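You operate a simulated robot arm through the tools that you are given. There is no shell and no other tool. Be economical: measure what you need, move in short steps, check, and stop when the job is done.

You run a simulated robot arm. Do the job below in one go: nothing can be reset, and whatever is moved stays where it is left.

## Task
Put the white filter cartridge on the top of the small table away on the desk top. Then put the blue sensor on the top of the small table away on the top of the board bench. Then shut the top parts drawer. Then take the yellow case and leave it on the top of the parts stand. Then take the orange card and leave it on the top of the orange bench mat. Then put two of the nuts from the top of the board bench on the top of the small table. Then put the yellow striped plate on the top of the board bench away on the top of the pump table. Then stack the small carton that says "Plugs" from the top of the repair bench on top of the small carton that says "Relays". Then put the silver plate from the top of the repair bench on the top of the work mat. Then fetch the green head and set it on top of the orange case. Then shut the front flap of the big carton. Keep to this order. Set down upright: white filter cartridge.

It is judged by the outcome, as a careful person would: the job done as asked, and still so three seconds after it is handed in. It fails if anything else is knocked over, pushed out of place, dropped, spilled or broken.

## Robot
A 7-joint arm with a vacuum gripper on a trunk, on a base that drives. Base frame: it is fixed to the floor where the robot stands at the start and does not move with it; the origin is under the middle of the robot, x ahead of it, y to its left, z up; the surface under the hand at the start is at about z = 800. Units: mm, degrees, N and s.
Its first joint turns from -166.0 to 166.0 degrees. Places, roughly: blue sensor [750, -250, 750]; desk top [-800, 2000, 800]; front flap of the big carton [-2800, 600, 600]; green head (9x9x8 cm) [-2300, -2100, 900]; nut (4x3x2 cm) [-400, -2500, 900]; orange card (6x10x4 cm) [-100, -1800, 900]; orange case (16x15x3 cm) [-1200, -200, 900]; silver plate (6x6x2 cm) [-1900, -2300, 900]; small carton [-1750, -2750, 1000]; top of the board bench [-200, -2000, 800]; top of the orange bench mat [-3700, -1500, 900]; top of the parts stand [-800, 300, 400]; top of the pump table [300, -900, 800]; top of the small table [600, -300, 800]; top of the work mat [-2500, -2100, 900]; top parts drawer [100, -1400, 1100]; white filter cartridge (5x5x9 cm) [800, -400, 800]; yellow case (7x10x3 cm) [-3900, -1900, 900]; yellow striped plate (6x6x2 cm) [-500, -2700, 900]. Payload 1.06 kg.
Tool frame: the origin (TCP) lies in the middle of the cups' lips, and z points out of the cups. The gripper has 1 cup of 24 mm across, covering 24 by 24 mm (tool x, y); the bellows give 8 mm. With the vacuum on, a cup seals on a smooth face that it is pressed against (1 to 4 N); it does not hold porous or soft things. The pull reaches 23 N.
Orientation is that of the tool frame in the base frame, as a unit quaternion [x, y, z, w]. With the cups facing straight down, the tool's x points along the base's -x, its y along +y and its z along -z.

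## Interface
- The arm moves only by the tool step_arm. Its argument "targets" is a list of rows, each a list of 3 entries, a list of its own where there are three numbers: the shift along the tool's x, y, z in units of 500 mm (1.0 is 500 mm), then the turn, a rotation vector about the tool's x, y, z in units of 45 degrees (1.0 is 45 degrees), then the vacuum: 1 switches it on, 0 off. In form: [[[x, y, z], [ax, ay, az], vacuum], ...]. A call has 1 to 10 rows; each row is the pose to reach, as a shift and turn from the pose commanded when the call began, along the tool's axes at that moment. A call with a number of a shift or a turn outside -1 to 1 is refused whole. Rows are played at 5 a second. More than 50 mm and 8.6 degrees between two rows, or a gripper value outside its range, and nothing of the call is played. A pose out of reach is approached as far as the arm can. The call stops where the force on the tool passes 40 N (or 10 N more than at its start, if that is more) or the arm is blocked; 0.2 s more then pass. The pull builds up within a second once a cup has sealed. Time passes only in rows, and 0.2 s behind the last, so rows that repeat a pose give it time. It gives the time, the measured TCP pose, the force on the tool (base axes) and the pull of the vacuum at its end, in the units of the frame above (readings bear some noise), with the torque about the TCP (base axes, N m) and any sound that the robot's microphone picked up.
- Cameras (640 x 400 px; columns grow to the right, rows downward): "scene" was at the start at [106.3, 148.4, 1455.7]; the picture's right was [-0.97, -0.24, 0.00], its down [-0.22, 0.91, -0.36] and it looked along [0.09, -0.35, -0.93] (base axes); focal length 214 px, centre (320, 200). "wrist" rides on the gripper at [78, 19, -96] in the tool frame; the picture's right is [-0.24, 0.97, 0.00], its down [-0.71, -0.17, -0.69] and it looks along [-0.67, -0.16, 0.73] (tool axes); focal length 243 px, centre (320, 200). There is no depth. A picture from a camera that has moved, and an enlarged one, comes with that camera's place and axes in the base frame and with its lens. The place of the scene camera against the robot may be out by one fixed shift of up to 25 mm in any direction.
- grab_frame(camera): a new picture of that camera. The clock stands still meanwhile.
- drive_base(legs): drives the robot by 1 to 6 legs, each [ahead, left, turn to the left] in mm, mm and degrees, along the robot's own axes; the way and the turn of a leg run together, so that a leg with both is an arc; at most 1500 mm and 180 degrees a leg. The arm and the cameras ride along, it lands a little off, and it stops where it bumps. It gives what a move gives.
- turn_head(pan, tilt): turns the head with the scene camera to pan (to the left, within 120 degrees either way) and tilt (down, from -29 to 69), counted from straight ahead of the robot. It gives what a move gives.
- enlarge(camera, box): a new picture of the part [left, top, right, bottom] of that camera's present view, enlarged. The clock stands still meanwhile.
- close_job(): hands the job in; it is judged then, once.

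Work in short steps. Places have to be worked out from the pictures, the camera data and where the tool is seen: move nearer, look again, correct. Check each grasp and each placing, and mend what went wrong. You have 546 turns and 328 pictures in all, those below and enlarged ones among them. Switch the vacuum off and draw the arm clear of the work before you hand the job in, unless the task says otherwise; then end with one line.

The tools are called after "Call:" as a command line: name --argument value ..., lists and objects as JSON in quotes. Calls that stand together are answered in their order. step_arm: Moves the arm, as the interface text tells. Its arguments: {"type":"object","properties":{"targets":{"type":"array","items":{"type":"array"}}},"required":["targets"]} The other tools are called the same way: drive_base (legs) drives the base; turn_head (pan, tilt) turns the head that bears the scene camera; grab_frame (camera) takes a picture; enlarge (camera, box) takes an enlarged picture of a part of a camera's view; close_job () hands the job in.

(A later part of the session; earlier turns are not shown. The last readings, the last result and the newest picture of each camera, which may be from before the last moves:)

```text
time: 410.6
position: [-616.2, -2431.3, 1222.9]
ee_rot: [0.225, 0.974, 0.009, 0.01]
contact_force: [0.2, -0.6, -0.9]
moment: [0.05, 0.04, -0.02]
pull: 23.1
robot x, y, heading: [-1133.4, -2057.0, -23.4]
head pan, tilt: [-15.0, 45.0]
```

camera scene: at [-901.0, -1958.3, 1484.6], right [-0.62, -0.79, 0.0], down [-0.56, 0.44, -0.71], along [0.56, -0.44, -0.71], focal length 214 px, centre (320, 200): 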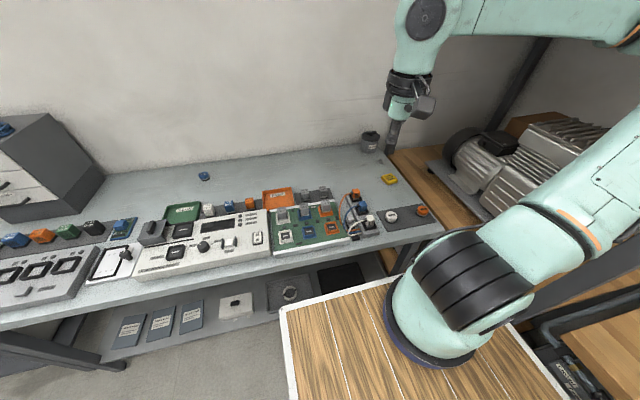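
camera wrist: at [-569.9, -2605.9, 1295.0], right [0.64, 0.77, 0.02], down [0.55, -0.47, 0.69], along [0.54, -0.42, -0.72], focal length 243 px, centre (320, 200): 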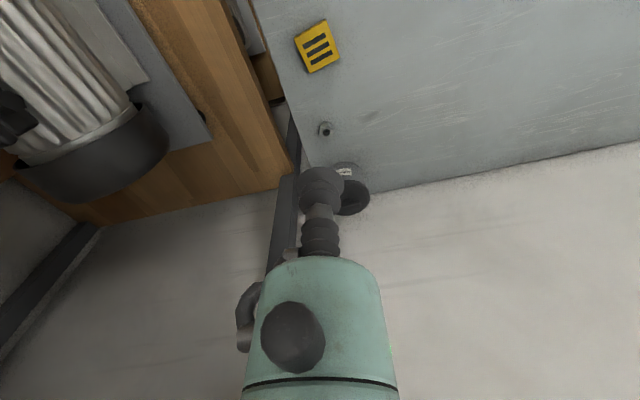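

Drive to the pump table front and look for a free spot.

Call:
drive_base --legs '[[65, 670, 0], [30, 940, 0]]'

Call:
turn_head --pan 0 --tilt 45

Call:
grab_frame --camera "scene"

Call:
grab_frame --camera "wrist"

```text
time: 418.7
position: [88.8, -998.1, 1223.2]
ee_rot: [0.216, 0.976, 0.01, 0.01]
contact_force: [-0.1, 0.0, -2.2]
moment: [-0.02, 0.02, -0.03]
pull: 22.9
robot x, y, heading: [-435.1, -633.2, -21.9]
head pan, tilt: [-15.0, 45.0]
```

```text
time: 419.5
position: [90.4, -997.2, 1223.2]
ee_rot: [0.216, 0.976, 0.009, 0.011]
contact_force: [-0.7, -0.1, -0.9]
moment: [0.04, 0.01, 0.02]
pull: 23.1
robot x, y, heading: [-437.1, -634.3, -22.0]
head pan, tilt: [0.0, 45.0]
```

```text
213 pictures are left
camera scene: at [-195.3, -512.8, 1484.6], right [-0.37, -0.93, 0.0], down [-0.66, 0.26, -0.71], along [0.66, -0.26, -0.71], focal length 214 px, centre (320, 200)
```

scene: 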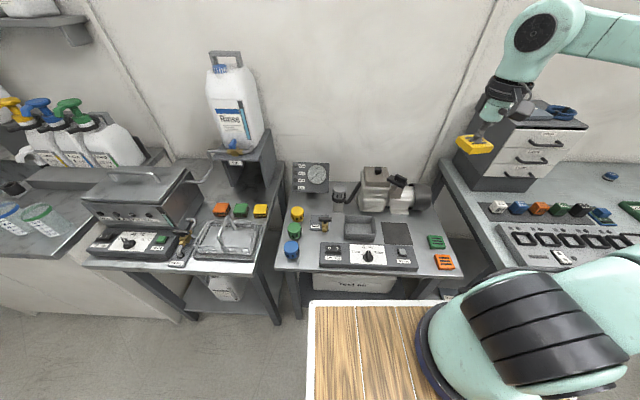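

```text
212 pictures are left
camera wrist: at [22.6, -949.8, 1318.7], right [0.62, 0.78, 0.03], down [0.55, -0.46, 0.69], along [0.55, -0.42, -0.72], focal length 243 px, centre (320, 200)
```

wrist: 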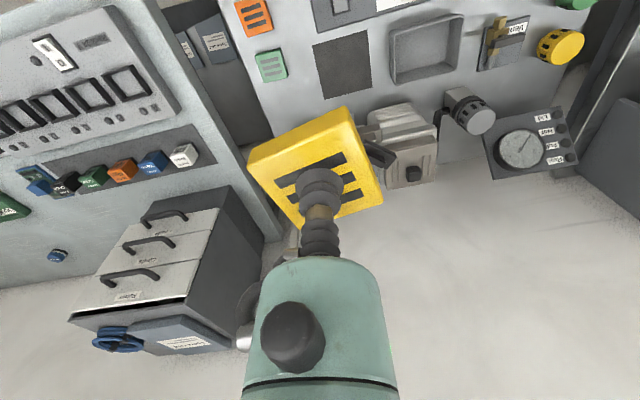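

Call:
enlarge --camera "scene" --box '[340, 160, 480, 280]'

Call:
enlarge --camera "wrist" --box '[220, 20, 480, 200]'

```text
3.33 times, centred on (410, 220) of scene
camera zoom: at [-195.3, -512.8, 1484.6], right [-0.37, -0.93, 0.0], down [-0.66, 0.26, -0.71], along [0.66, -0.26, -0.71], focal length 715 px, centre (20, 133)
```

zoom: 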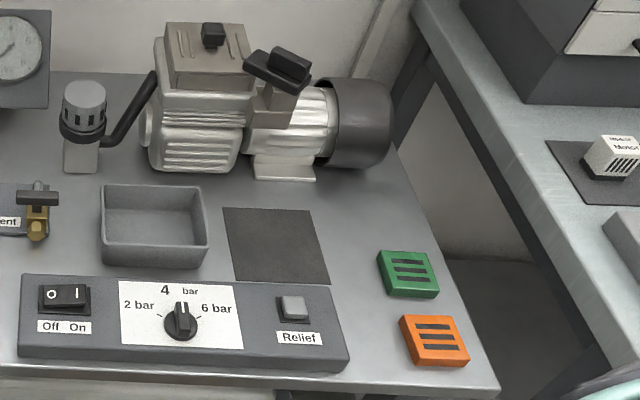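

```text
2.22 times, centred on (350, 110) of wrist
camera zoom: at [22.6, -949.8, 1318.7], right [0.62, 0.78, 0.03], down [0.55, -0.46, 0.69], along [0.55, -0.42, -0.72], focal length 539 px, centre (253, 400)
```

zoom: 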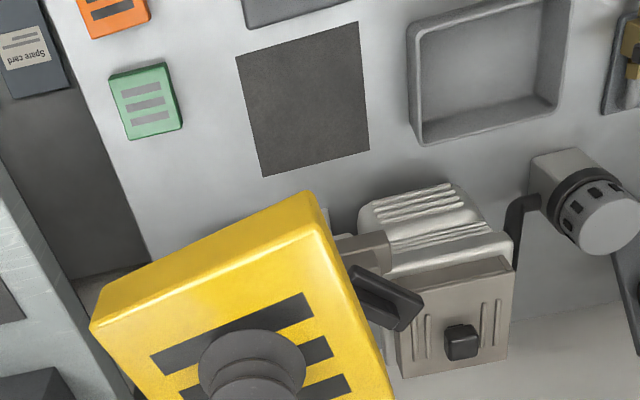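

The pump table's top is at z≈770. There's a free spot behind the green plate at about (158,-1124). Move above it.

Call:
step_arm --targets '[[[-0.058, -0.043, 0], [0, 0, 0], 1], [[-0.115, -0.086, 0], [0, 0, 0], 1], [[-0.173, -0.129, 0], [0, 0, 0], 1], [[-0.23, -0.172, 0], [0, 0, 0], 1], [[-0.23, -0.172, 0.09], [0, 0, 0], 1], [[-0.23, -0.172, 0.18], [0, 0, 0], 1], [[-0.23, -0.172, 0.27], [0, 0, 0], 1], [[-0.23, -0.172, 0.36], [0, 0, 0], 1], [[-0.23, -0.172, 0.45], [0, 0, 0], 1], [[-0.23, -0.172, 0.54], [0, 0, 0], 1]]'

Call:
grab_frame --camera "wrist"

Call:
enlarge --camera "scene" --box '[340, 120, 480, 280]'

```text
time: 421.7
position: [163.8, -1123.0, 953.0]
ee_rot: [0.215, 0.977, 0.009, 0.01]
contact_force: [0.7, -0.7, -1.3]
moment: [-0.03, 0.01, 0.04]
pull: 22.4
robot x, y, heading: [-431.8, -633.6, -21.8]
head pan, tilt: [0.0, 45.0]
```

```text
209 pictures are left
camera wrist: at [97.6, -1074.4, 1047.9], right [0.62, 0.78, 0.03], down [0.55, -0.46, 0.69], along [0.55, -0.42, -0.72], focal length 243 px, centre (320, 200)
```

wrist: 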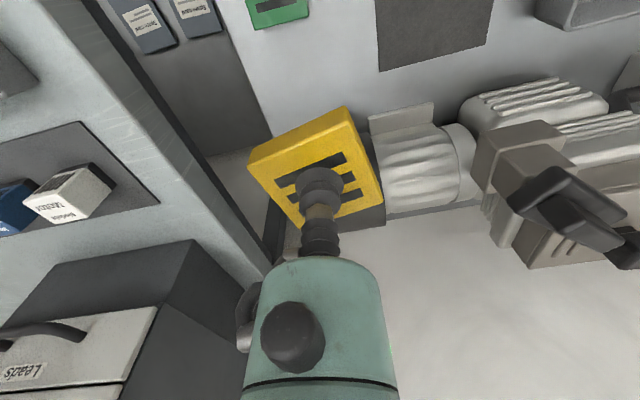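

```text
2.50 times, centred on (410, 200) of scene
camera zoom: at [-195.5, -512.6, 1484.6], right [-0.37, -0.93, 0.0], down [-0.66, 0.26, -0.71], along [0.66, -0.26, -0.71], focal length 536 px, centre (95, 200)
```

zoom: 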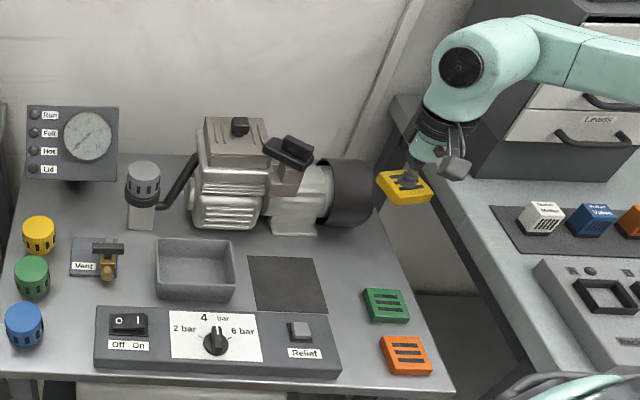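

The spot is clear and the motor is ~140 mm away. Descend.

Call:
step_arm --targets '[[[0, 0, 0.09], [0, 0, 0], 1], [[0, 0, 0.18], [0, 0, 0], 1], [[0, 0, 0.25], [0, 0, 0], 1], [[0, 0, 0.27], [0, 0, 0], 1]]'

Call:
step_arm --targets '[[[0, 0, 0.008], [0, 0, 0], 1], [[0, 0, 0.016], [0, 0, 0], 1], [[0, 0, 0.02], [0, 0, 0], 1]]'

```text
time: 422.7
position: [165.4, -1120.4, 820.5]
ee_rot: [0.215, 0.976, 0.009, 0.009]
contact_force: [0.3, 0.2, -0.9]
moment: [0.02, 0.02, 0.0]
pull: 22.8
robot x, y, heading: [-437.2, -634.2, -21.9]
head pan, tilt: [0.0, 45.0]
```

```text
time: 423.5
position: [167.4, -1119.3, 808.9]
ee_rot: [0.216, 0.976, 0.009, 0.01]
contact_force: [-0.3, 0.5, -2.1]
moment: [0.03, 0.03, 0.01]
pull: 22.4
robot x, y, heading: [-437.1, -633.1, -21.8]
head pan, tilt: [0.0, 45.0]
```

Call:
step_arm --targets '[[[0, 0, 0.007], [0, 0, 0], 1], [[0, 0, 0.014], [0, 0, 0], 1]]'

```text
time: 424.1
position: [167.6, -1118.7, 801.5]
ee_rot: [0.215, 0.976, 0.009, 0.01]
contact_force: [-0.6, -0.3, -1.8]
moment: [0.0, 0.01, 0.01]
pull: 23.1
robot x, y, heading: [-436.2, -634.1, -21.9]
head pan, tilt: [0.0, 45.0]
```

Call:
step_arm --targets '[[[0, 0, 0.006], [0, 0, 0], 1], [[0, 0, 0.012], [0, 0, 0], 1]]'

```text
time: 424.7
position: [167.4, -1118.1, 793.9]
ee_rot: [0.215, 0.976, 0.009, 0.01]
contact_force: [0.3, -0.2, -1.8]
moment: [0.01, 0.0, 0.02]
pull: 23.2
robot x, y, heading: [-434.2, -633.5, -21.4]
head pan, tilt: [0.0, 45.0]
```

Call:
step_arm --targets '[[[0, 0, 0.006], [0, 0, 0], 1], [[0, 0, 0.012], [0, 0, 0], 1]]'

Call:
grab_frame --camera "wrist"

```text
time: 425.3
position: [168.4, -1119.3, 789.6]
ee_rot: [0.216, 0.976, 0.009, 0.01]
contact_force: [-0.1, -0.2, -1.7]
moment: [0.0, 0.01, 0.03]
pull: 22.9
robot x, y, heading: [-434.2, -632.9, -21.9]
head pan, tilt: [0.0, 45.0]
```

```text
207 pictures are left
camera wrist: at [101.4, -1070.5, 884.6], right [0.62, 0.78, 0.03], down [0.55, -0.46, 0.69], along [0.55, -0.42, -0.72], focal length 243 px, centre (320, 200)
```

wrist: 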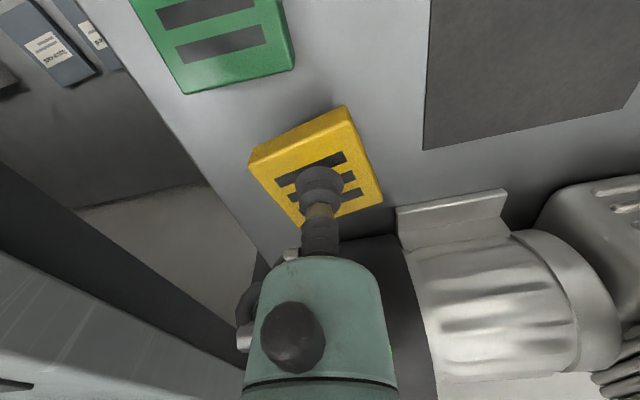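

Call:
step_arm --targets '[[[0, 0, 0.006], [0, 0, 0], 1], [[0, 0, 0.012], [0, 0, 0], 1]]'

```text
time: 425.9
position: [168.7, -1118.3, 783.4]
ee_rot: [0.216, 0.976, 0.01, 0.01]
contact_force: [1.0, 0.5, -1.4]
moment: [0.03, 0.0, -0.03]
pull: 23.2
robot x, y, heading: [-434.2, -632.7, -21.8]
head pan, tilt: [0.0, 45.0]
```

Call:
step_arm --targets '[[[0, 0, 0.006], [0, 0, 0], 1], [[0, 0, 0.012], [0, 0, 0], 1], [[0, 0, 0.016], [0, 0, 0], 1]]'

```text
time: 426.7
position: [168.6, -1119.4, 775.7]
ee_rot: [0.216, 0.976, 0.009, 0.01]
contact_force: [-0.1, 0.1, -1.5]
moment: [0.0, -0.03, -0.02]
pull: 22.6
robot x, y, heading: [-433.4, -636.0, -21.7]
head pan, tilt: [0.0, 45.0]
```

Call:
step_arm --targets '[[[0, 0, 0.006], [0, 0, 0], 1], [[0, 0, 0.012], [0, 0, 0], 1]]'

Call:
grab_frame --camera "wrist"

```text
time: 427.3
position: [167.6, -1117.5, 769.1]
ee_rot: [0.216, 0.976, 0.009, 0.011]
contact_force: [-1.4, 0.3, -1.7]
moment: [-0.02, 0.06, -0.02]
pull: 22.3
robot x, y, heading: [-434.4, -633.3, -21.8]
head pan, tilt: [0.0, 45.0]
```

```text
206 pictures are left
camera wrist: at [102.0, -1070.3, 864.8], right [0.62, 0.78, 0.03], down [0.55, -0.46, 0.69], along [0.55, -0.42, -0.72], focal length 243 px, centre (320, 200)
```

wrist: 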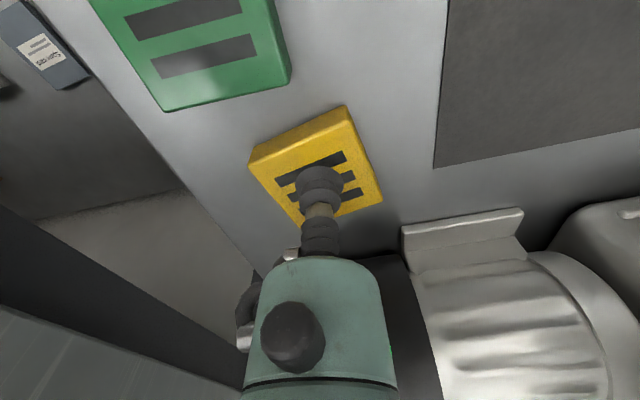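

Call:
step_arm --targets '[[[0, 0, 0.006], [0, 0, 0], 1], [[0, 0, 0.012], [0, 0, 0], 1], [[0, 0, 0.016], [0, 0, 0], 1]]'

```text
time: 428.1
position: [167.4, -1116.9, 763.1]
ee_rot: [0.215, 0.976, 0.009, 0.01]
contact_force: [2.3, -5.8, 18.1]
moment: [-0.03, 0.12, -0.06]
pull: 22.2
robot x, y, heading: [-435.1, -632.8, -21.8]
head pan, tilt: [0.0, 45.0]
```

Contact. Release and rise straight up.

Call:
step_arm --targets '[[[0, 0, -0.003], [0, 0, 0], 1], [[0, 0, -0.003], [0, 0, 0], 0], [[0, 0, -0.003], [0, 0, 0], 0], [[0, 0, -0.003], [0, 0, 0], 0], [[0, 0, -0.012], [0, 0, 0], 0], [[0, 0, -0.05], [0, 0, 0], 0], [[0, 0, -0.14], [0, 0, 0], 0], [[0, 0, -0.23], [0, 0, 0], 0], [[0, 0, -0.32], [0, 0, 0], 0]]'

Call:
grab_frame --camera "wrist"

Call:
enlarge --camera "scene" --box '[340, 120, 480, 280]'

```text
time: 430.1
position: [163.7, -1120.3, 923.1]
ee_rot: [0.216, 0.976, 0.009, 0.01]
contact_force: [0.3, 0.1, 0.1]
moment: [0.0, 0.02, 0.0]
pull: 0.0
robot x, y, heading: [-435.9, -632.7, -21.8]
head pan, tilt: [0.0, 45.0]
```

```text
205 pictures are left
camera wrist: at [97.2, -1072.0, 1017.9], right [0.62, 0.78, 0.03], down [0.55, -0.46, 0.69], along [0.55, -0.42, -0.72], focal length 243 px, centre (320, 200)
```

wrist: 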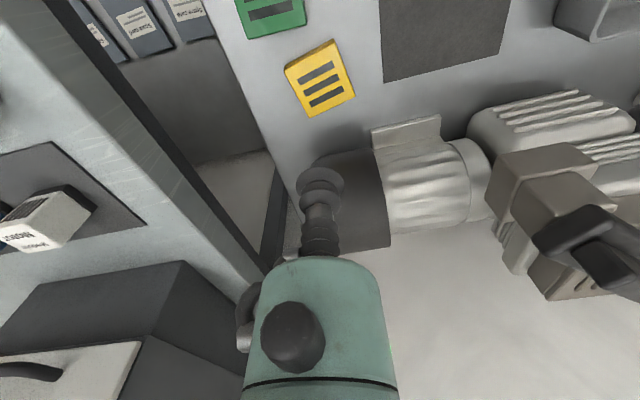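

```text
2.50 times, centred on (410, 200) of scene
camera zoom: at [-195.2, -512.9, 1484.6], right [-0.37, -0.93, 0.0], down [-0.66, 0.26, -0.71], along [0.66, -0.26, -0.71], focal length 536 px, centre (95, 200)
```

zoom: 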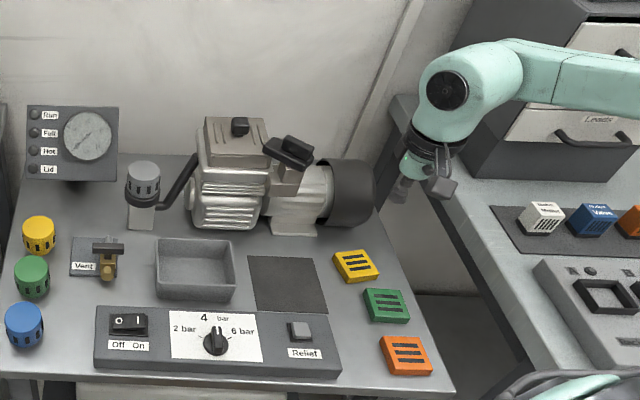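

Plate placed neatly. Next the cartons: retract and drive to the left part of the repair bench.

Call:
step_arm --targets '[[[0, 0, -0.09], [0, 0, 0], 0], [[0, 0, -0.18], [0, 0, 0], 0], [[0, 0, -0.27], [0, 0, 0], 0], [[0, 0, -0.36], [0, 0, 0], 0], [[0.06, 0.03, -0.41], [0, 0, 0], 0], [[0.12, 0.06, -0.46], [0, 0, 0], 0], [[0.18, 0.09, -0.51], [0, 0, 0], 0], [[0.24, 0.12, -0.56], [0, 0, 0], 0], [[0.3, 0.15, -0.61], [0, 0, 0], 0], [[0.36, 0.18, -0.64], [0, 0, 0], 0]]'

Call:
drive_base --legs '[[-40, -880, 0], [-430, -180, 0], [0, 0, -92]]'

Call:
turn_head --pan 0 --tilt 40

Call:
grab_frame --camera "scene"

```text
time: 432.3
position: [31.7, -968.9, 1240.9]
ee_rot: [0.216, 0.976, 0.009, 0.01]
contact_force: [0.5, 0.3, 0.1]
moment: [-0.03, 0.02, 0.0]
pull: 0.0
robot x, y, heading: [-437.1, -632.5, -21.9]
head pan, tilt: [0.0, 45.0]
```

```text
time: 443.3
position: [-1621.1, -1900.1, 1241.6]
ee_rot: [0.854, 0.52, -0.001, 0.012]
contact_force: [0.5, 1.1, 0.2]
moment: [0.01, 0.01, 0.02]
pull: 0.1
robot x, y, heading: [-1267.6, -1450.8, -114.1]
head pan, tilt: [0.0, 45.0]
```

```text
time: 443.9
position: [-1622.0, -1900.1, 1240.8]
ee_rot: [0.854, 0.52, -0.001, 0.014]
contact_force: [-0.1, -0.2, 0.8]
moment: [0.0, -0.02, 0.03]
pull: 0.0
robot x, y, heading: [-1266.7, -1448.0, -114.0]
head pan, tilt: [0.0, 40.0]
```

```text
203 pictures are left
camera scene: at [-1158.9, -1710.8, 1491.8], right [-0.91, 0.41, 0.0], down [0.26, 0.59, -0.77], along [-0.31, -0.7, -0.64], focal length 214 px, centre (320, 200)
```

scene: 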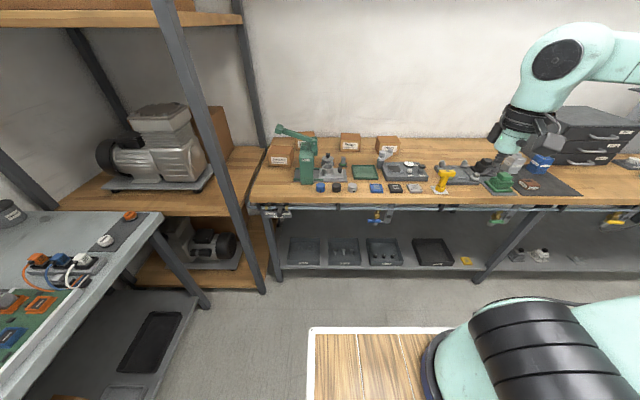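

Call:
drive_base --legs '[[400, 0, 0]]'

Call:
grab_frame --camera "scene"

Call:
enlarge --camera "scene" --box '[180, 90, 480, 250]'

```text
time: 446.4
position: [-1784.6, -2262.4, 1240.3]
ee_rot: [0.853, 0.521, 0.0, 0.014]
contact_force: [0.2, 0.9, -0.4]
moment: [0.0, -0.02, -0.03]
pull: 0.1
robot x, y, heading: [-1429.4, -1810.8, -113.9]
head pan, tilt: [0.0, 40.0]
```

```text
202 pictures are left
camera scene: at [-1321.5, -2073.6, 1491.8], right [-0.91, 0.41, 0.0], down [0.26, 0.59, -0.77], along [-0.31, -0.7, -0.64], focal length 214 px, centre (320, 200)
```

scene: 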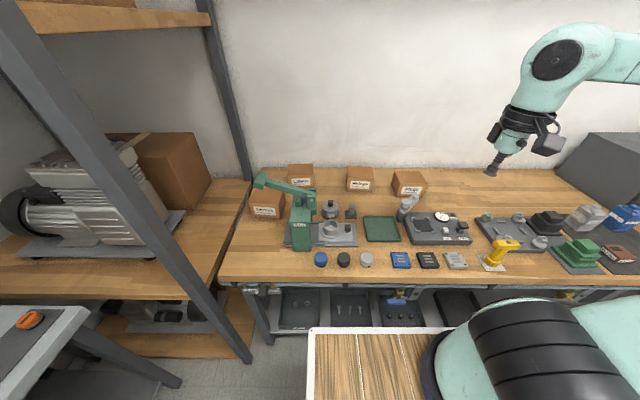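

```text
2.13 times, centred on (330, 170) of scene
camera zoom: at [-1321.5, -2073.6, 1491.8], right [-0.91, 0.41, 0.0], down [0.26, 0.59, -0.77], along [-0.31, -0.7, -0.64], focal length 458 px, centre (299, 264)
```

zoom: 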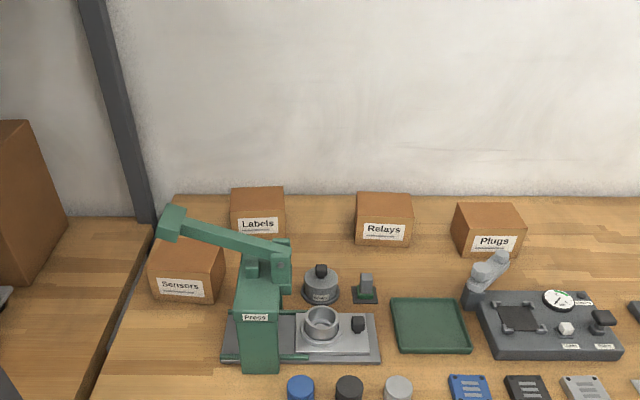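

Plugs is the right carton (~(-2012,-2651)), Relays left of it (~(-1838,-2775)). Move closer and look from the wrist.

Call:
drive_base --legs '[[160, -80, 0]]'

```text
time: 447.9
position: [-1922.9, -2376.5, 1240.8]
ee_rot: [0.854, 0.521, -0.001, 0.014]
contact_force: [0.5, 0.4, 0.9]
moment: [0.0, -0.01, 0.01]
pull: 0.1
robot x, y, heading: [-1571.3, -1925.2, -114.3]
head pan, tilt: [0.0, 40.0]
```

Call:
step_arm --targets '[[[-0.09, 0.015, 0.01], [0, 0, 0], 0], [[-0.18, 0.03, 0.02], [0, 0, 0], 0], [[-0.27, 0.045, 0.03], [0, 0, 0], 0], [[-0.36, 0.06, 0.04], [0, 0, 0], 0]]'

Call:
grab_frame --camera "wrist"

```text
time: 448.9
position: [-1979.8, -2550.4, 1224.5]
ee_rot: [0.854, 0.521, -0.001, 0.013]
contact_force: [0.0, 0.4, -0.1]
moment: [-0.02, 0.04, 0.0]
pull: 0.1
robot x, y, heading: [-1568.8, -1930.7, -114.1]
head pan, tilt: [0.0, 40.0]
```

```text
200 pictures are left
camera wrist: at [-1929.8, -2487.1, 1320.3], right [0.76, -0.65, 0.03], down [-0.49, -0.53, 0.69], along [-0.44, -0.54, -0.72], focal length 243 px, centre (320, 200)
```

wrist: 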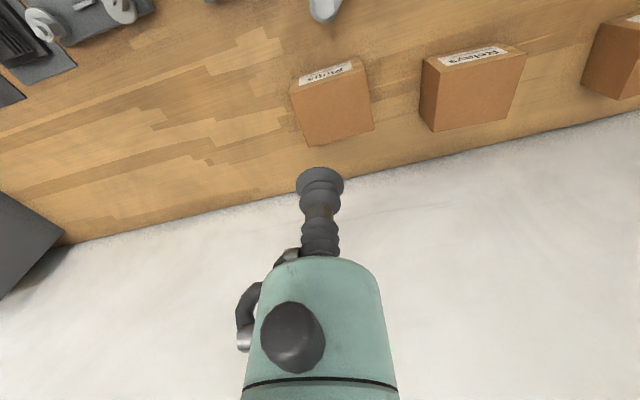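

Call:
step_arm --targets '[[[-0.086, 0.017, 0], [0, 0, 0], 0], [[-0.172, 0.034, 0.04], [0, 0, 0], 0], [[-0.172, 0.034, 0.13], [0, 0, 0], 0], [[-0.172, 0.034, 0.22], [0, 0, 0], 0], [[-0.172, 0.034, 0.31], [0, 0, 0], 0]]'

Call:
grab_frame --camera "wrist"

```text
time: 450.1
position: [-2000.3, -2640.1, 1073.4]
ee_rot: [0.854, 0.52, -0.002, 0.014]
contact_force: [0.6, 1.1, 1.0]
moment: [-0.02, 0.02, 0.0]
pull: 0.0
robot x, y, heading: [-1567.5, -1926.7, -114.3]
head pan, tilt: [0.0, 40.0]
```

```text
199 pictures are left
camera wrist: at [-1949.5, -2576.9, 1167.9], right [0.76, -0.65, 0.03], down [-0.48, -0.53, 0.69], along [-0.44, -0.54, -0.72], focal length 243 px, centre (320, 200)
```

wrist: 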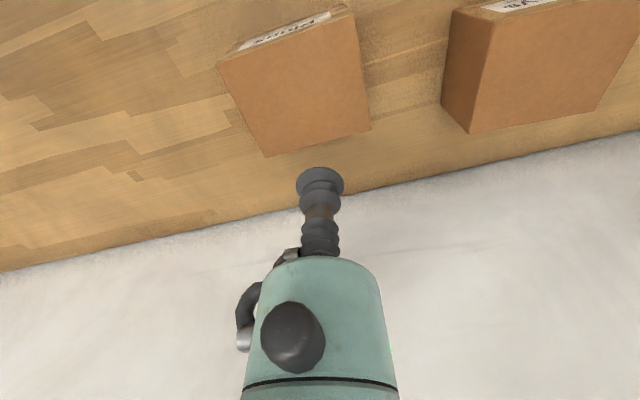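

Top is ~z 975, centre near (-2001,-2624). Shift 16 mm and descend carefully with vacuum on.

Call:
step_arm --targets '[[[0.027, -0.016, 0.06], [0, 0, 0], 1], [[0.027, -0.016, 0.12], [0, 0, 0], 1], [[0.027, -0.016, 0.15], [0, 0, 0], 1]]'

Call:
grab_frame --camera "wrist"

```text
time: 450.9
position: [-2000.3, -2626.0, 994.5]
ee_rot: [0.854, 0.52, 0.0, 0.013]
contact_force: [0.3, -0.1, 0.2]
moment: [-0.01, -0.02, 0.01]
pull: 0.1
robot x, y, heading: [-1570.8, -1924.6, -114.2]
head pan, tilt: [0.0, 40.0]
```

```text
198 pictures are left
camera wrist: at [-1950.3, -2562.3, 1091.0], right [0.76, -0.65, 0.03], down [-0.48, -0.53, 0.69], along [-0.44, -0.54, -0.72], focal length 243 px, centre (320, 200)
```

wrist: 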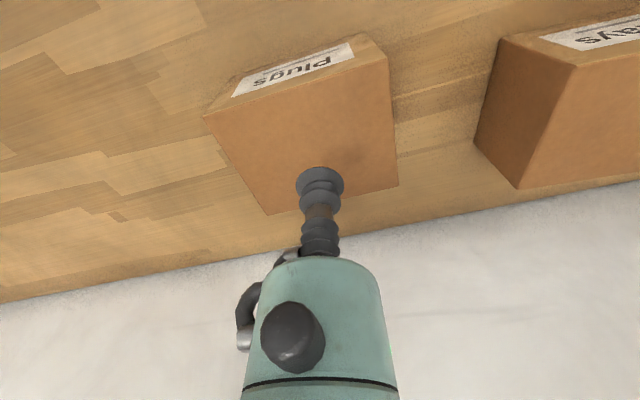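

Call:
step_arm --targets '[[[-0.024, -0.017, 0.06], [0, 0, 0], 1], [[-0.024, -0.017, 0.1], [0, 0, 0], 1], [[-0.024, -0.017, 0.112], [0, 0, 0], 1], [[-0.024, -0.017, 0.12], [0, 0, 0], 1], [[-0.024, -0.017, 0.126], [0, 0, 0], 1], [[-0.024, -0.017, 0.132], [0, 0, 0], 1]]'

```text
time: 452.3
position: [-2013.2, -2634.6, 932.0]
ee_rot: [0.854, 0.52, -0.001, 0.015]
contact_force: [-3.1, -8.7, 32.2]
moment: [0.34, 0.06, -0.04]
pull: 22.6
robot x, y, heading: [-1570.9, -1927.2, -114.0]
head pan, tilt: [0.0, 40.0]
```

Sealed on the carton. Lift it 180 mm.

Call:
step_arm --targets '[[[0, 0, -0.01], [0, 0, 0], 1], [[0, 0, -0.05], [0, 0, 0], 1], [[0, 0, -0.12], [0, 0, 0], 1], [[0, 0, -0.2], [0, 0, 0], 1], [[0, 0, -0.28], [0, 0, 0], 1], [[0, 0, -0.36], [0, 0, 0], 1]]'

Call:
grab_frame --camera "wrist"

Call:
grab_frame --camera "scene"

```text
time: 453.7
position: [-2016.1, -2627.5, 1109.5]
ee_rot: [0.854, 0.52, 0.0, 0.014]
contact_force: [-0.2, 0.2, -2.8]
moment: [0.02, -0.01, 0.0]
pull: 22.6
robot x, y, heading: [-1566.0, -1922.8, -114.2]
head pan, tilt: [0.0, 40.0]
```

```text
197 pictures are left
camera wrist: at [-1965.6, -2565.3, 1204.7], right [0.76, -0.65, 0.03], down [-0.49, -0.53, 0.69], along [-0.44, -0.54, -0.72], focal length 243 px, centre (320, 200)
```

wrist: 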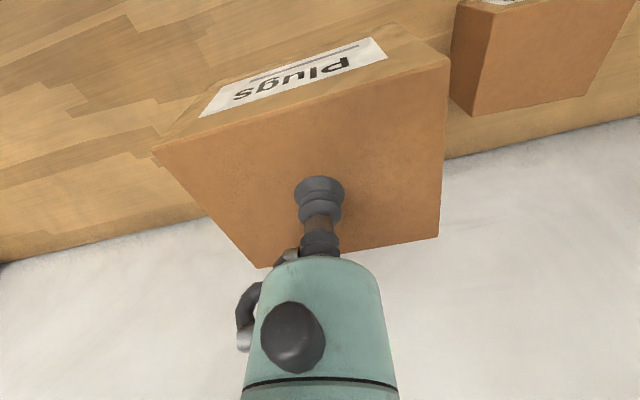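

```text
196 pictures are left
camera scene: at [-1461.4, -2187.6, 1491.8], right [-0.91, 0.41, 0.0], down [0.26, 0.59, -0.77], along [-0.31, -0.7, -0.64], focal length 214 px, centre (320, 200)
```

scene: 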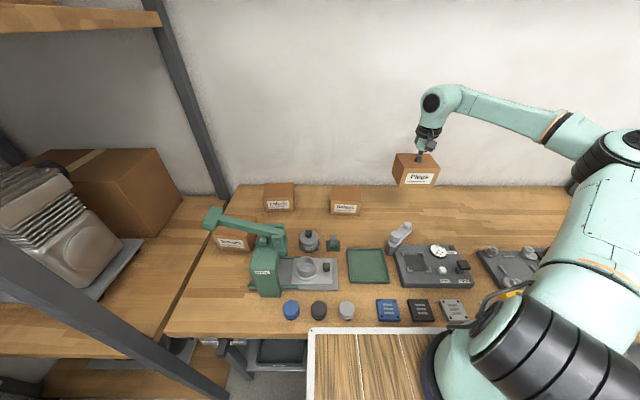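

Carton held level. Relays' centre works out at about (-1834,-2762). Move above it at the same height.

Call:
step_arm --targets '[[[-0.015, 0.09, 0], [0, 0, 0], 1], [[-0.029, 0.179, 0], [0, 0, 0], 1], [[-0.043, 0.268, 0], [0, 0, 0], 1], [[-0.058, 0.358, 0], [0, 0, 0], 1], [[-0.072, 0.447, 0], [0, 0, 0], 1]]'

Call:
enlarge --camera "scene" --box '[240, 80, 440, 230]'

Call:
grab_frame --camera "wrist"

```text
time: 454.9
position: [-1835.9, -2763.9, 1113.6]
ee_rot: [0.855, 0.519, -0.001, 0.013]
contact_force: [-1.0, 0.6, -2.0]
moment: [0.0, -0.06, 0.01]
pull: 22.5
robot x, y, heading: [-1566.4, -1924.9, -114.2]
head pan, tilt: [0.0, 40.0]
```

```text
2.67 times, centred on (340, 155) of scene
camera zoom: at [-1461.9, -2187.1, 1491.9], right [-0.91, 0.41, 0.0], down [0.26, 0.59, -0.77], along [-0.31, -0.7, -0.64], focal length 572 px, centre (267, 320)
```

zoom: 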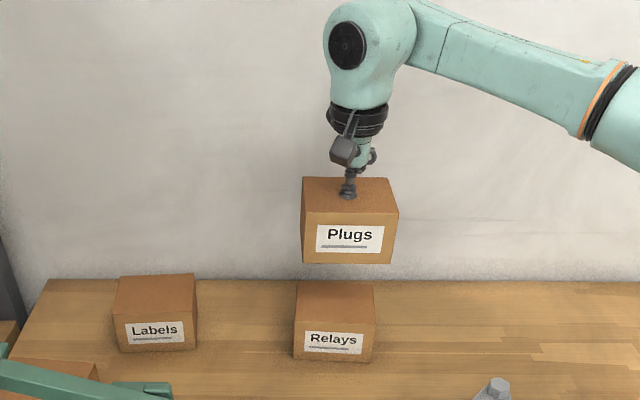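

```text
194 pictures are left
camera wrist: at [-1785.1, -2701.0, 1209.5], right [0.75, -0.66, 0.03], down [-0.49, -0.53, 0.69], along [-0.44, -0.53, -0.72], focal length 243 px, centre (320, 200)
```

wrist: 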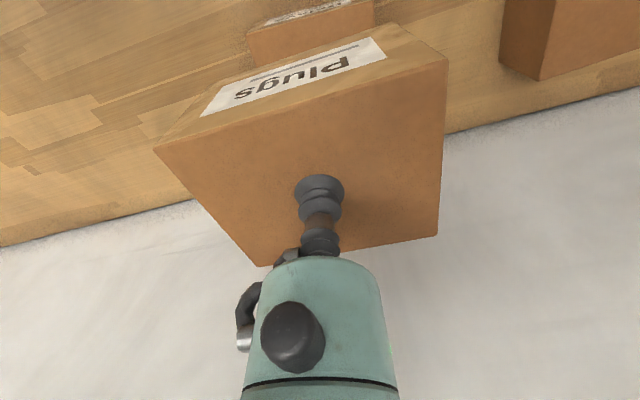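

Alignment is within ~1 cm; apply a small correction and descend to near contact.

Call:
step_arm --targets '[[[0.0126, 0.0115, 0.05], [0, 0, 0], 1], [[0.0126, 0.0115, 0.11], [0, 0, 0], 1], [[0.0126, 0.0115, 0.16], [0, 0, 0], 1], [[0.0126, 0.0115, 0.18], [0, 0, 0], 1]]'

Call:
enlarge --camera "scene" --box '[280, 100, 440, 230]'

```text
time: 455.9
position: [-1825.0, -2763.6, 1022.6]
ee_rot: [0.854, 0.52, -0.001, 0.014]
contact_force: [-0.2, -0.7, -2.5]
moment: [0.04, -0.01, 0.02]
pull: 23.0
robot x, y, heading: [-1568.3, -1928.0, -114.4]
head pan, tilt: [0.0, 40.0]
```

```text
3.08 times, centred on (360, 165) of scene
camera zoom: at [-1461.1, -2187.4, 1491.8], right [-0.91, 0.41, 0.0], down [0.26, 0.59, -0.77], along [-0.31, -0.7, -0.64], focal length 660 px, centre (197, 308)
```

zoom: 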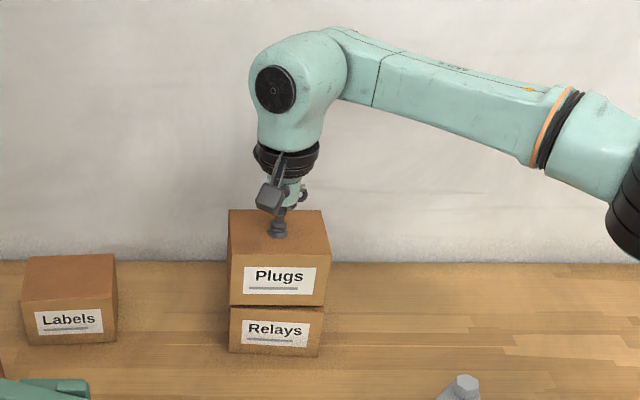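

Well aligned. Lower in small steps.

Call:
step_arm --targets '[[[0, 0, 0.006], [0, 0, 0], 1], [[0, 0, 0.012], [0, 0, 0], 1], [[0, 0, 0.018], [0, 0, 0], 1]]'

Call:
step_arm --targets '[[[0, 0, 0.006], [0, 0, 0], 1], [[0, 0, 0.012], [0, 0, 0], 1]]'

```text
time: 456.7
position: [-1824.1, -2763.4, 1017.2]
ee_rot: [0.854, 0.52, -0.001, 0.014]
contact_force: [1.0, -0.8, -1.8]
moment: [0.03, -0.01, 0.01]
pull: 22.9
robot x, y, heading: [-1568.8, -1923.3, -113.9]
head pan, tilt: [0.0, 40.0]
```

```text
time: 457.3
position: [-1824.3, -2763.3, 1012.0]
ee_rot: [0.854, 0.52, -0.001, 0.015]
contact_force: [0.6, -9.9, 21.9]
moment: [0.19, 0.08, -0.1]
pull: 22.7
robot x, y, heading: [-1570.5, -1925.9, -114.2]
head pan, tilt: [0.0, 40.0]
```

Contact. Ease, release, rise.

Call:
step_arm --targets '[[[0, 0, -0.004], [0, 0, 0], 1], [[0, 0, -0.004], [0, 0, 0], 0], [[0, 0, -0.004], [0, 0, 0], 0], [[0, 0, -0.004], [0, 0, 0], 0], [[0, 0, -0.014], [0, 0, 0], 0], [[0, 0, -0.05], [0, 0, 0], 0], [[0, 0, -0.13], [0, 0, 0], 0], [[0, 0, -0.22], [0, 0, 0], 0]]'

Call:
enlarge --camera "scene" --box '[240, 100, 440, 250]'

Call:
grab_frame --camera "wrist"

```text
time: 459.1
position: [-1826.5, -2759.8, 1119.9]
ee_rot: [0.853, 0.521, -0.001, 0.014]
contact_force: [0.0, -0.1, -1.0]
moment: [0.0, -0.02, 0.0]
pull: 0.2
robot x, y, heading: [-1571.1, -1930.5, -114.1]
head pan, tilt: [0.0, 40.0]
```

```text
2.67 times, centred on (340, 175) of scene
camera zoom: at [-1461.3, -2187.6, 1491.8], right [-0.91, 0.41, 0.0], down [0.26, 0.59, -0.77], along [-0.31, -0.7, -0.64], focal length 572 px, centre (267, 267)
```

zoom: 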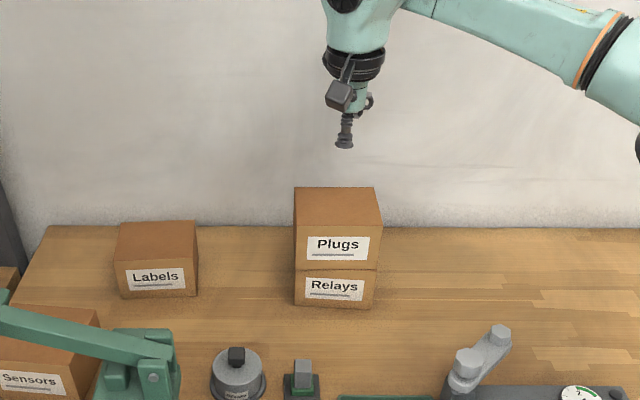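

```text
191 pictures are left
camera wrist: at [-1776.0, -2697.4, 1214.8], right [0.76, -0.65, 0.03], down [-0.49, -0.53, 0.69], along [-0.44, -0.54, -0.72], focal length 243 px, centre (320, 200)
```

wrist: 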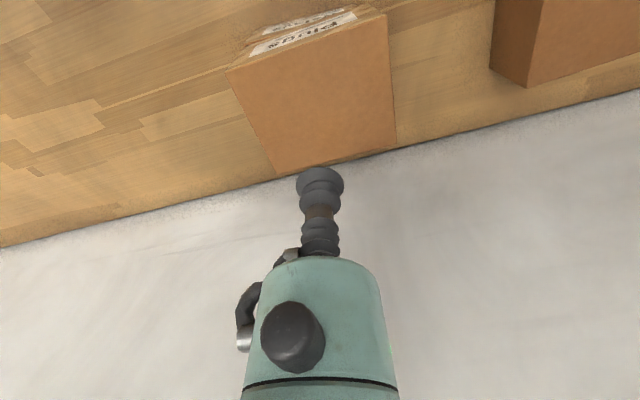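

Stacked squarely. Next the silver plate near the bench front (~(-1906,-2273)); I raise and back the robot 200 mm.

Call:
step_arm --targets '[[[0.04, 0, -0.06], [0, 0, 0], 0], [[0.08, 0, -0.12], [0, 0, 0], 0], [[0.12, 0, -0.18], [0, 0, 0], 0], [[0.18, 0, -0.22], [0, 0, 0], 0]]'

Call:
drive_base --legs '[[-220, -180, 0]]'

Call:
grab_frame --camera "scene"

Call:
grab_frame --camera "wrist"

```text
time: 460.1
position: [-1785.1, -2677.1, 1229.3]
ee_rot: [0.854, 0.52, -0.001, 0.013]
contact_force: [-0.2, -0.5, 0.0]
moment: [0.03, -0.02, -0.03]
pull: 0.1
robot x, y, heading: [-1571.3, -1927.7, -114.4]
head pan, tilt: [0.0, 40.0]
```

```text
time: 462.1
position: [-1859.0, -2402.7, 1229.3]
ee_rot: [0.853, 0.521, 0.0, 0.014]
contact_force: [0.3, -0.6, 0.0]
moment: [0.0, 0.01, -0.01]
pull: 0.1
robot x, y, heading: [-1644.8, -1652.7, -114.3]
head pan, tilt: [0.0, 40.0]
```

```text
190 pictures are left
camera scene: at [-1536.3, -1914.1, 1491.8], right [-0.91, 0.41, 0.0], down [0.26, 0.59, -0.77], along [-0.31, -0.7, -0.64], focal length 214 px, centre (320, 200)
```

scene: 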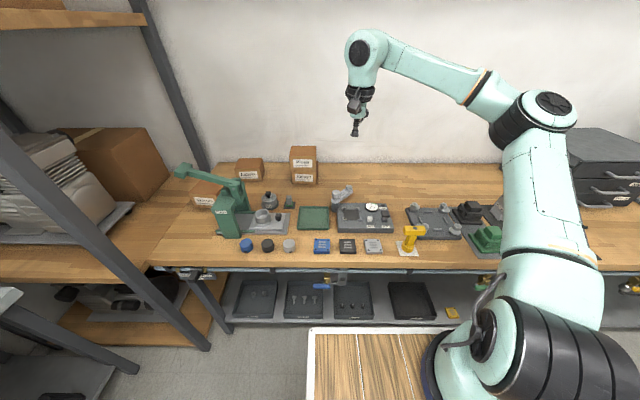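

```text
189 pictures are left
camera wrist: at [-1809.7, -2340.9, 1323.9], right [0.76, -0.65, 0.03], down [-0.48, -0.53, 0.69], along [-0.44, -0.54, -0.72], focal length 243 px, centre (320, 200)
```

wrist: 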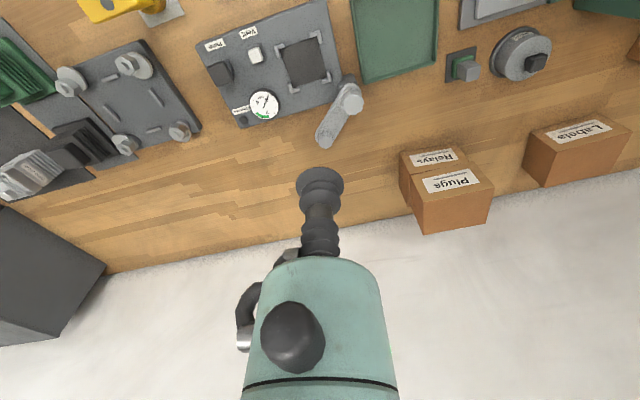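

Call:
step_arm --targets '[[[0.066, -0.051, 0], [0, 0, 0], 0], [[0.131, -0.102, 0], [0, 0, 0], 0], [[0.197, -0.153, 0], [0, 0, 0], 0], [[0.262, -0.204, 0], [0, 0, 0], 0], [[0.262, -0.204, 0.09], [0, 0, 0], 0], [[0.262, -0.204, 0.18], [0, 0, 0], 0]]'

Call:
grab_frame --camera "wrist"

```text
time: 463.5
position: [-1892.5, -2239.7, 1132.6]
ee_rot: [0.853, 0.521, -0.001, 0.014]
contact_force: [0.4, 0.0, 0.3]
moment: [-0.01, -0.01, -0.02]
pull: 0.1
robot x, y, heading: [-1643.6, -1652.8, -114.1]
head pan, tilt: [0.0, 40.0]
```

```text
188 pictures are left
camera wrist: at [-1842.1, -2177.3, 1227.8], right [0.76, -0.65, 0.03], down [-0.48, -0.53, 0.69], along [-0.44, -0.54, -0.72], focal length 243 px, centre (320, 200)
```

wrist: 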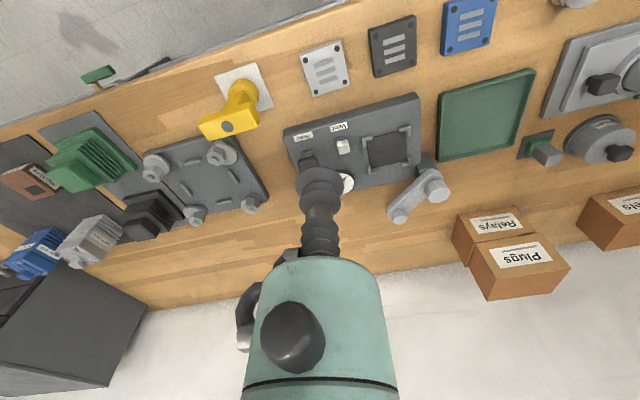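

Call:
step_arm --targets '[[[-0.041, 0.017, 0.08], [0, 0, 0], 0], [[-0.041, 0.017, 0.17], [0, 0, 0], 0], [[-0.041, 0.017, 0.26], [0, 0, 0], 0], [[-0.041, 0.017, 0.34], [0, 0, 0], 0]]'

Call:
enlarge --camera "wrist" --box '[240, 50, 400, 210]'

```text
time: 464.5
position: [-1889.6, -2269.5, 964.6]
ee_rot: [0.853, 0.521, -0.001, 0.014]
contact_force: [-0.6, -0.2, 0.3]
moment: [-0.01, 0.02, -0.01]
pull: 0.1
robot x, y, heading: [-1645.5, -1652.0, -114.1]
head pan, tilt: [0.0, 40.0]
```

```text
2.50 times, centred on (320, 130) of wrist
camera zoom: at [-1839.8, -2207.3, 1060.5], right [0.76, -0.65, 0.03], down [-0.49, -0.53, 0.69], along [-0.44, -0.54, -0.72], focal length 606 px, centre (320, 375)
```

zoom: 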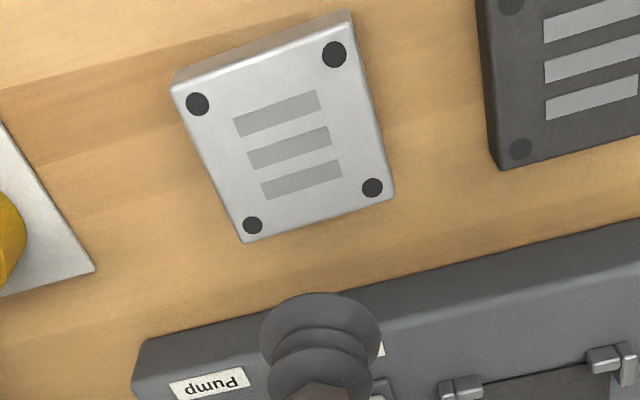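

Call:
step_arm --targets '[[[0.01, -0.0117, 0.08], [0, 0, 0], 1], [[0.01, -0.0117, 0.14], [0, 0, 0], 1], [[0.01, -0.0117, 0.16], [0, 0, 0], 1], [[0.01, -0.0117, 0.168], [0, 0, 0], 1], [[0.01, -0.0117, 0.174], [0, 0, 0], 1], [[0.01, -0.0117, 0.18], [0, 0, 0], 1]]'

```text
time: 465.9
position: [-1889.8, -2264.1, 875.5]
ee_rot: [0.854, 0.521, -0.001, 0.015]
contact_force: [1.6, -5.3, 14.3]
moment: [0.21, 0.04, 0.04]
pull: 22.9
robot x, y, heading: [-1645.4, -1649.5, -113.9]
head pan, tilt: [0.0, 40.0]
```

Sealed. Lift and check.

Call:
step_arm --targets '[[[0, 0, -0.02], [0, 0, 0], 1], [[0, 0, -0.1], [0, 0, 0], 1], [[0, 0, -0.19], [0, 0, 0], 1], [[0, 0, -0.28], [0, 0, 0], 1], [[0, 0, -0.37], [0, 0, 0], 1], [[0, 0, -0.46], [0, 0, 0], 1], [[0, 0, -0.55], [0, 0, 0], 1], [[0, 0, -0.64], [0, 0, 0], 1], [[0, 0, -0.7], [0, 0, 0], 1]]'

Call:
drive_base --legs '[[-50, -600, 0]]'

Call:
grab_frame --camera "scene"

Call:
grab_frame --camera "wrist"

```text
time: 467.9
position: [-1895.5, -2254.5, 1224.9]
ee_rot: [0.853, 0.521, -0.001, 0.013]
contact_force: [0.3, -0.2, -1.6]
moment: [0.01, 0.01, 0.03]
pull: 23.5
robot x, y, heading: [-1645.1, -1650.0, -114.4]
head pan, tilt: [0.0, 40.0]
```

```text
time: 471.3
position: [-2411.2, -1973.6, 1224.5]
ee_rot: [0.85, 0.527, -0.001, 0.014]
contact_force: [0.0, 1.3, -1.9]
moment: [-0.02, 0.0, 0.03]
pull: 23.2
robot x, y, heading: [-2169.7, -1367.2, -113.2]
head pan, tilt: [0.0, 40.0]
```

```text
186 pictures are left
camera scene: at [-2057.7, -1628.1, 1491.8], right [-0.92, 0.4, 0.0], down [0.25, 0.59, -0.77], along [-0.3, -0.7, -0.64], focal length 214 px, centre (320, 200)
```

scene: 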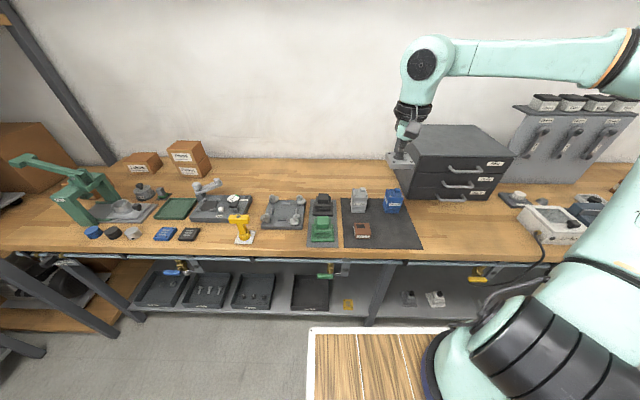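

```text
185 pictures are left
camera wrist: at [-2361.6, -1910.4, 1319.2], right [0.77, -0.64, 0.03], down [-0.48, -0.54, 0.69], along [-0.43, -0.54, -0.72], focal length 243 px, centre (320, 200)
```

wrist: 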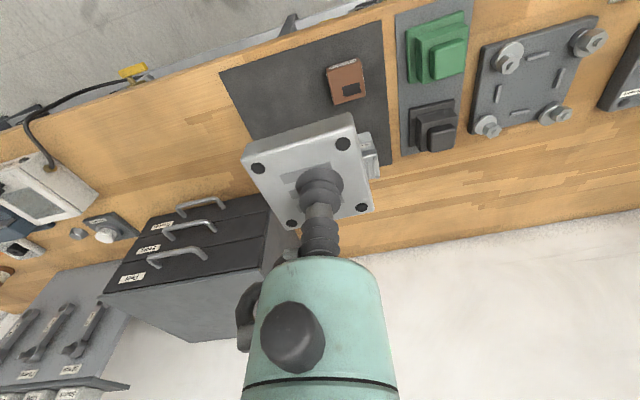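

The work mat spans roughly (-2568,-1907)…(-2440,-2276), with free space near (-2533,-2010). Move there and go down.

Call:
step_arm --targets '[[[-0.058, -0.062, 0], [0, 0, 0], 1], [[-0.115, -0.125, 0], [0, 0, 0], 1], [[-0.173, -0.187, 0], [0, 0, 0], 1], [[-0.173, -0.187, 0.09], [0, 0, 0], 1], [[-0.173, -0.187, 0.18], [0, 0, 0], 1], [[-0.173, -0.187, 0.27], [0, 0, 0], 1], [[-0.173, -0.187, 0.36], [0, 0, 0], 1], [[-0.173, -0.187, 0.45], [0, 0, 0], 1]]'

Call:
grab_frame --camera "wrist"

```text
time: 473.1
position: [-2530.3, -2013.6, 998.9]
ee_rot: [0.85, 0.527, -0.001, 0.014]
contact_force: [0.5, 0.5, -1.2]
moment: [0.0, 0.02, -0.01]
pull: 23.0
robot x, y, heading: [-2172.3, -1365.4, -113.3]
head pan, tilt: [0.0, 40.0]
```

```text
184 pictures are left
camera wrist: at [-2481.2, -1951.0, 1093.2], right [0.77, -0.64, 0.03], down [-0.48, -0.54, 0.69], along [-0.43, -0.54, -0.72], focal length 243 px, centre (320, 200)
```

wrist: 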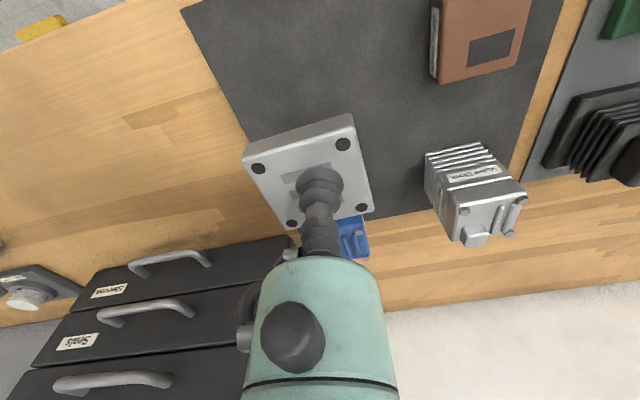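

Call:
step_arm --targets '[[[0, 0, 0.09], [0, 0, 0], 1], [[0, 0, 0.17], [0, 0, 0], 1], [[0, 0, 0.2], [0, 0, 0], 1], [[0, 0, 0.215], [0, 0, 0], 1]]'

Call:
step_arm --targets '[[[0, 0, 0.007], [0, 0, 0], 1], [[0, 0, 0.014], [0, 0, 0], 1]]'

```text
time: 474.1
position: [-2529.9, -2018.8, 891.8]
ee_rot: [0.85, 0.527, -0.001, 0.013]
contact_force: [0.2, -0.1, -2.0]
moment: [-0.01, -0.01, 0.0]
pull: 22.9
robot x, y, heading: [-2171.5, -1363.3, -113.5]
head pan, tilt: [0.0, 40.0]
```

```text
time: 474.7
position: [-2528.7, -2017.8, 883.3]
ee_rot: [0.85, 0.526, -0.001, 0.014]
contact_force: [0.8, -0.4, -1.3]
moment: [0.0, -0.02, -0.01]
pull: 22.6
robot x, y, heading: [-2171.0, -1368.1, -113.1]
head pan, tilt: [0.0, 40.0]
```

Call:
step_arm --targets '[[[0, 0, 0.006], [0, 0, 0], 1], [[0, 0, 0.012], [0, 0, 0], 1]]'

```text
time: 475.3
position: [-2527.9, -2020.6, 879.1]
ee_rot: [0.85, 0.527, -0.001, 0.014]
contact_force: [-0.8, -2.3, 15.1]
moment: [0.19, 0.06, 0.0]
pull: 23.3
robot x, y, heading: [-2171.4, -1364.2, -113.4]
head pan, tilt: [0.0, 40.0]
```

Contact. Release and rise.

Call:
step_arm --targets '[[[0, 0, -0.002], [0, 0, 0], 1], [[0, 0, -0.002], [0, 0, 0], 0], [[0, 0, -0.002], [0, 0, 0], 0], [[0, 0, -0.002], [0, 0, 0], 0], [[0, 0, -0.012], [0, 0, 0], 0], [[0, 0, -0.05], [0, 0, 0], 0], [[0, 0, -0.14], [0, 0, 0], 0], [[0, 0, -0.23], [0, 0, 0], 0], [[0, 0, -0.32], [0, 0, 0], 0], [[0, 0, -0.41], [0, 0, 0], 0]]'

Call:
grab_frame --camera "wrist"

Call:
enlarge --camera "scene" --box '[260, 170, 460, 270]'

```text
time: 477.5
position: [-2532.6, -2012.3, 1082.7]
ee_rot: [0.85, 0.527, -0.001, 0.014]
contact_force: [-1.0, -0.6, 0.1]
moment: [0.05, -0.01, 0.01]
pull: 0.1
robot x, y, heading: [-2167.9, -1366.3, -113.4]
head pan, tilt: [0.0, 40.0]
```

```text
183 pictures are left
camera wrist: at [-2483.0, -1948.8, 1177.8], right [0.77, -0.64, 0.03], down [-0.48, -0.54, 0.69], along [-0.43, -0.54, -0.72], focal length 243 px, centre (320, 200)
```

wrist: 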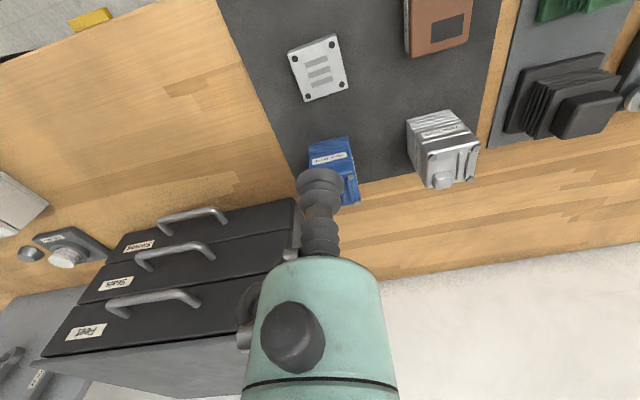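

```text
3.20 times, centred on (360, 220) of scene
camera zoom: at [-2057.9, -1628.3, 1491.8], right [-0.92, 0.4, 0.0], down [0.25, 0.59, -0.77], along [-0.3, -0.7, -0.64], focal length 686 px, centre (192, 136)
```

zoom: 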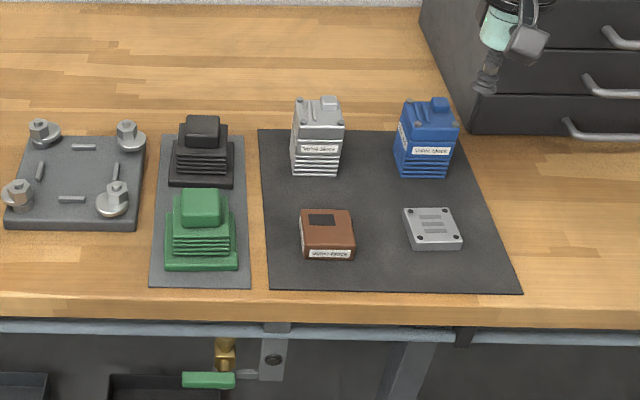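

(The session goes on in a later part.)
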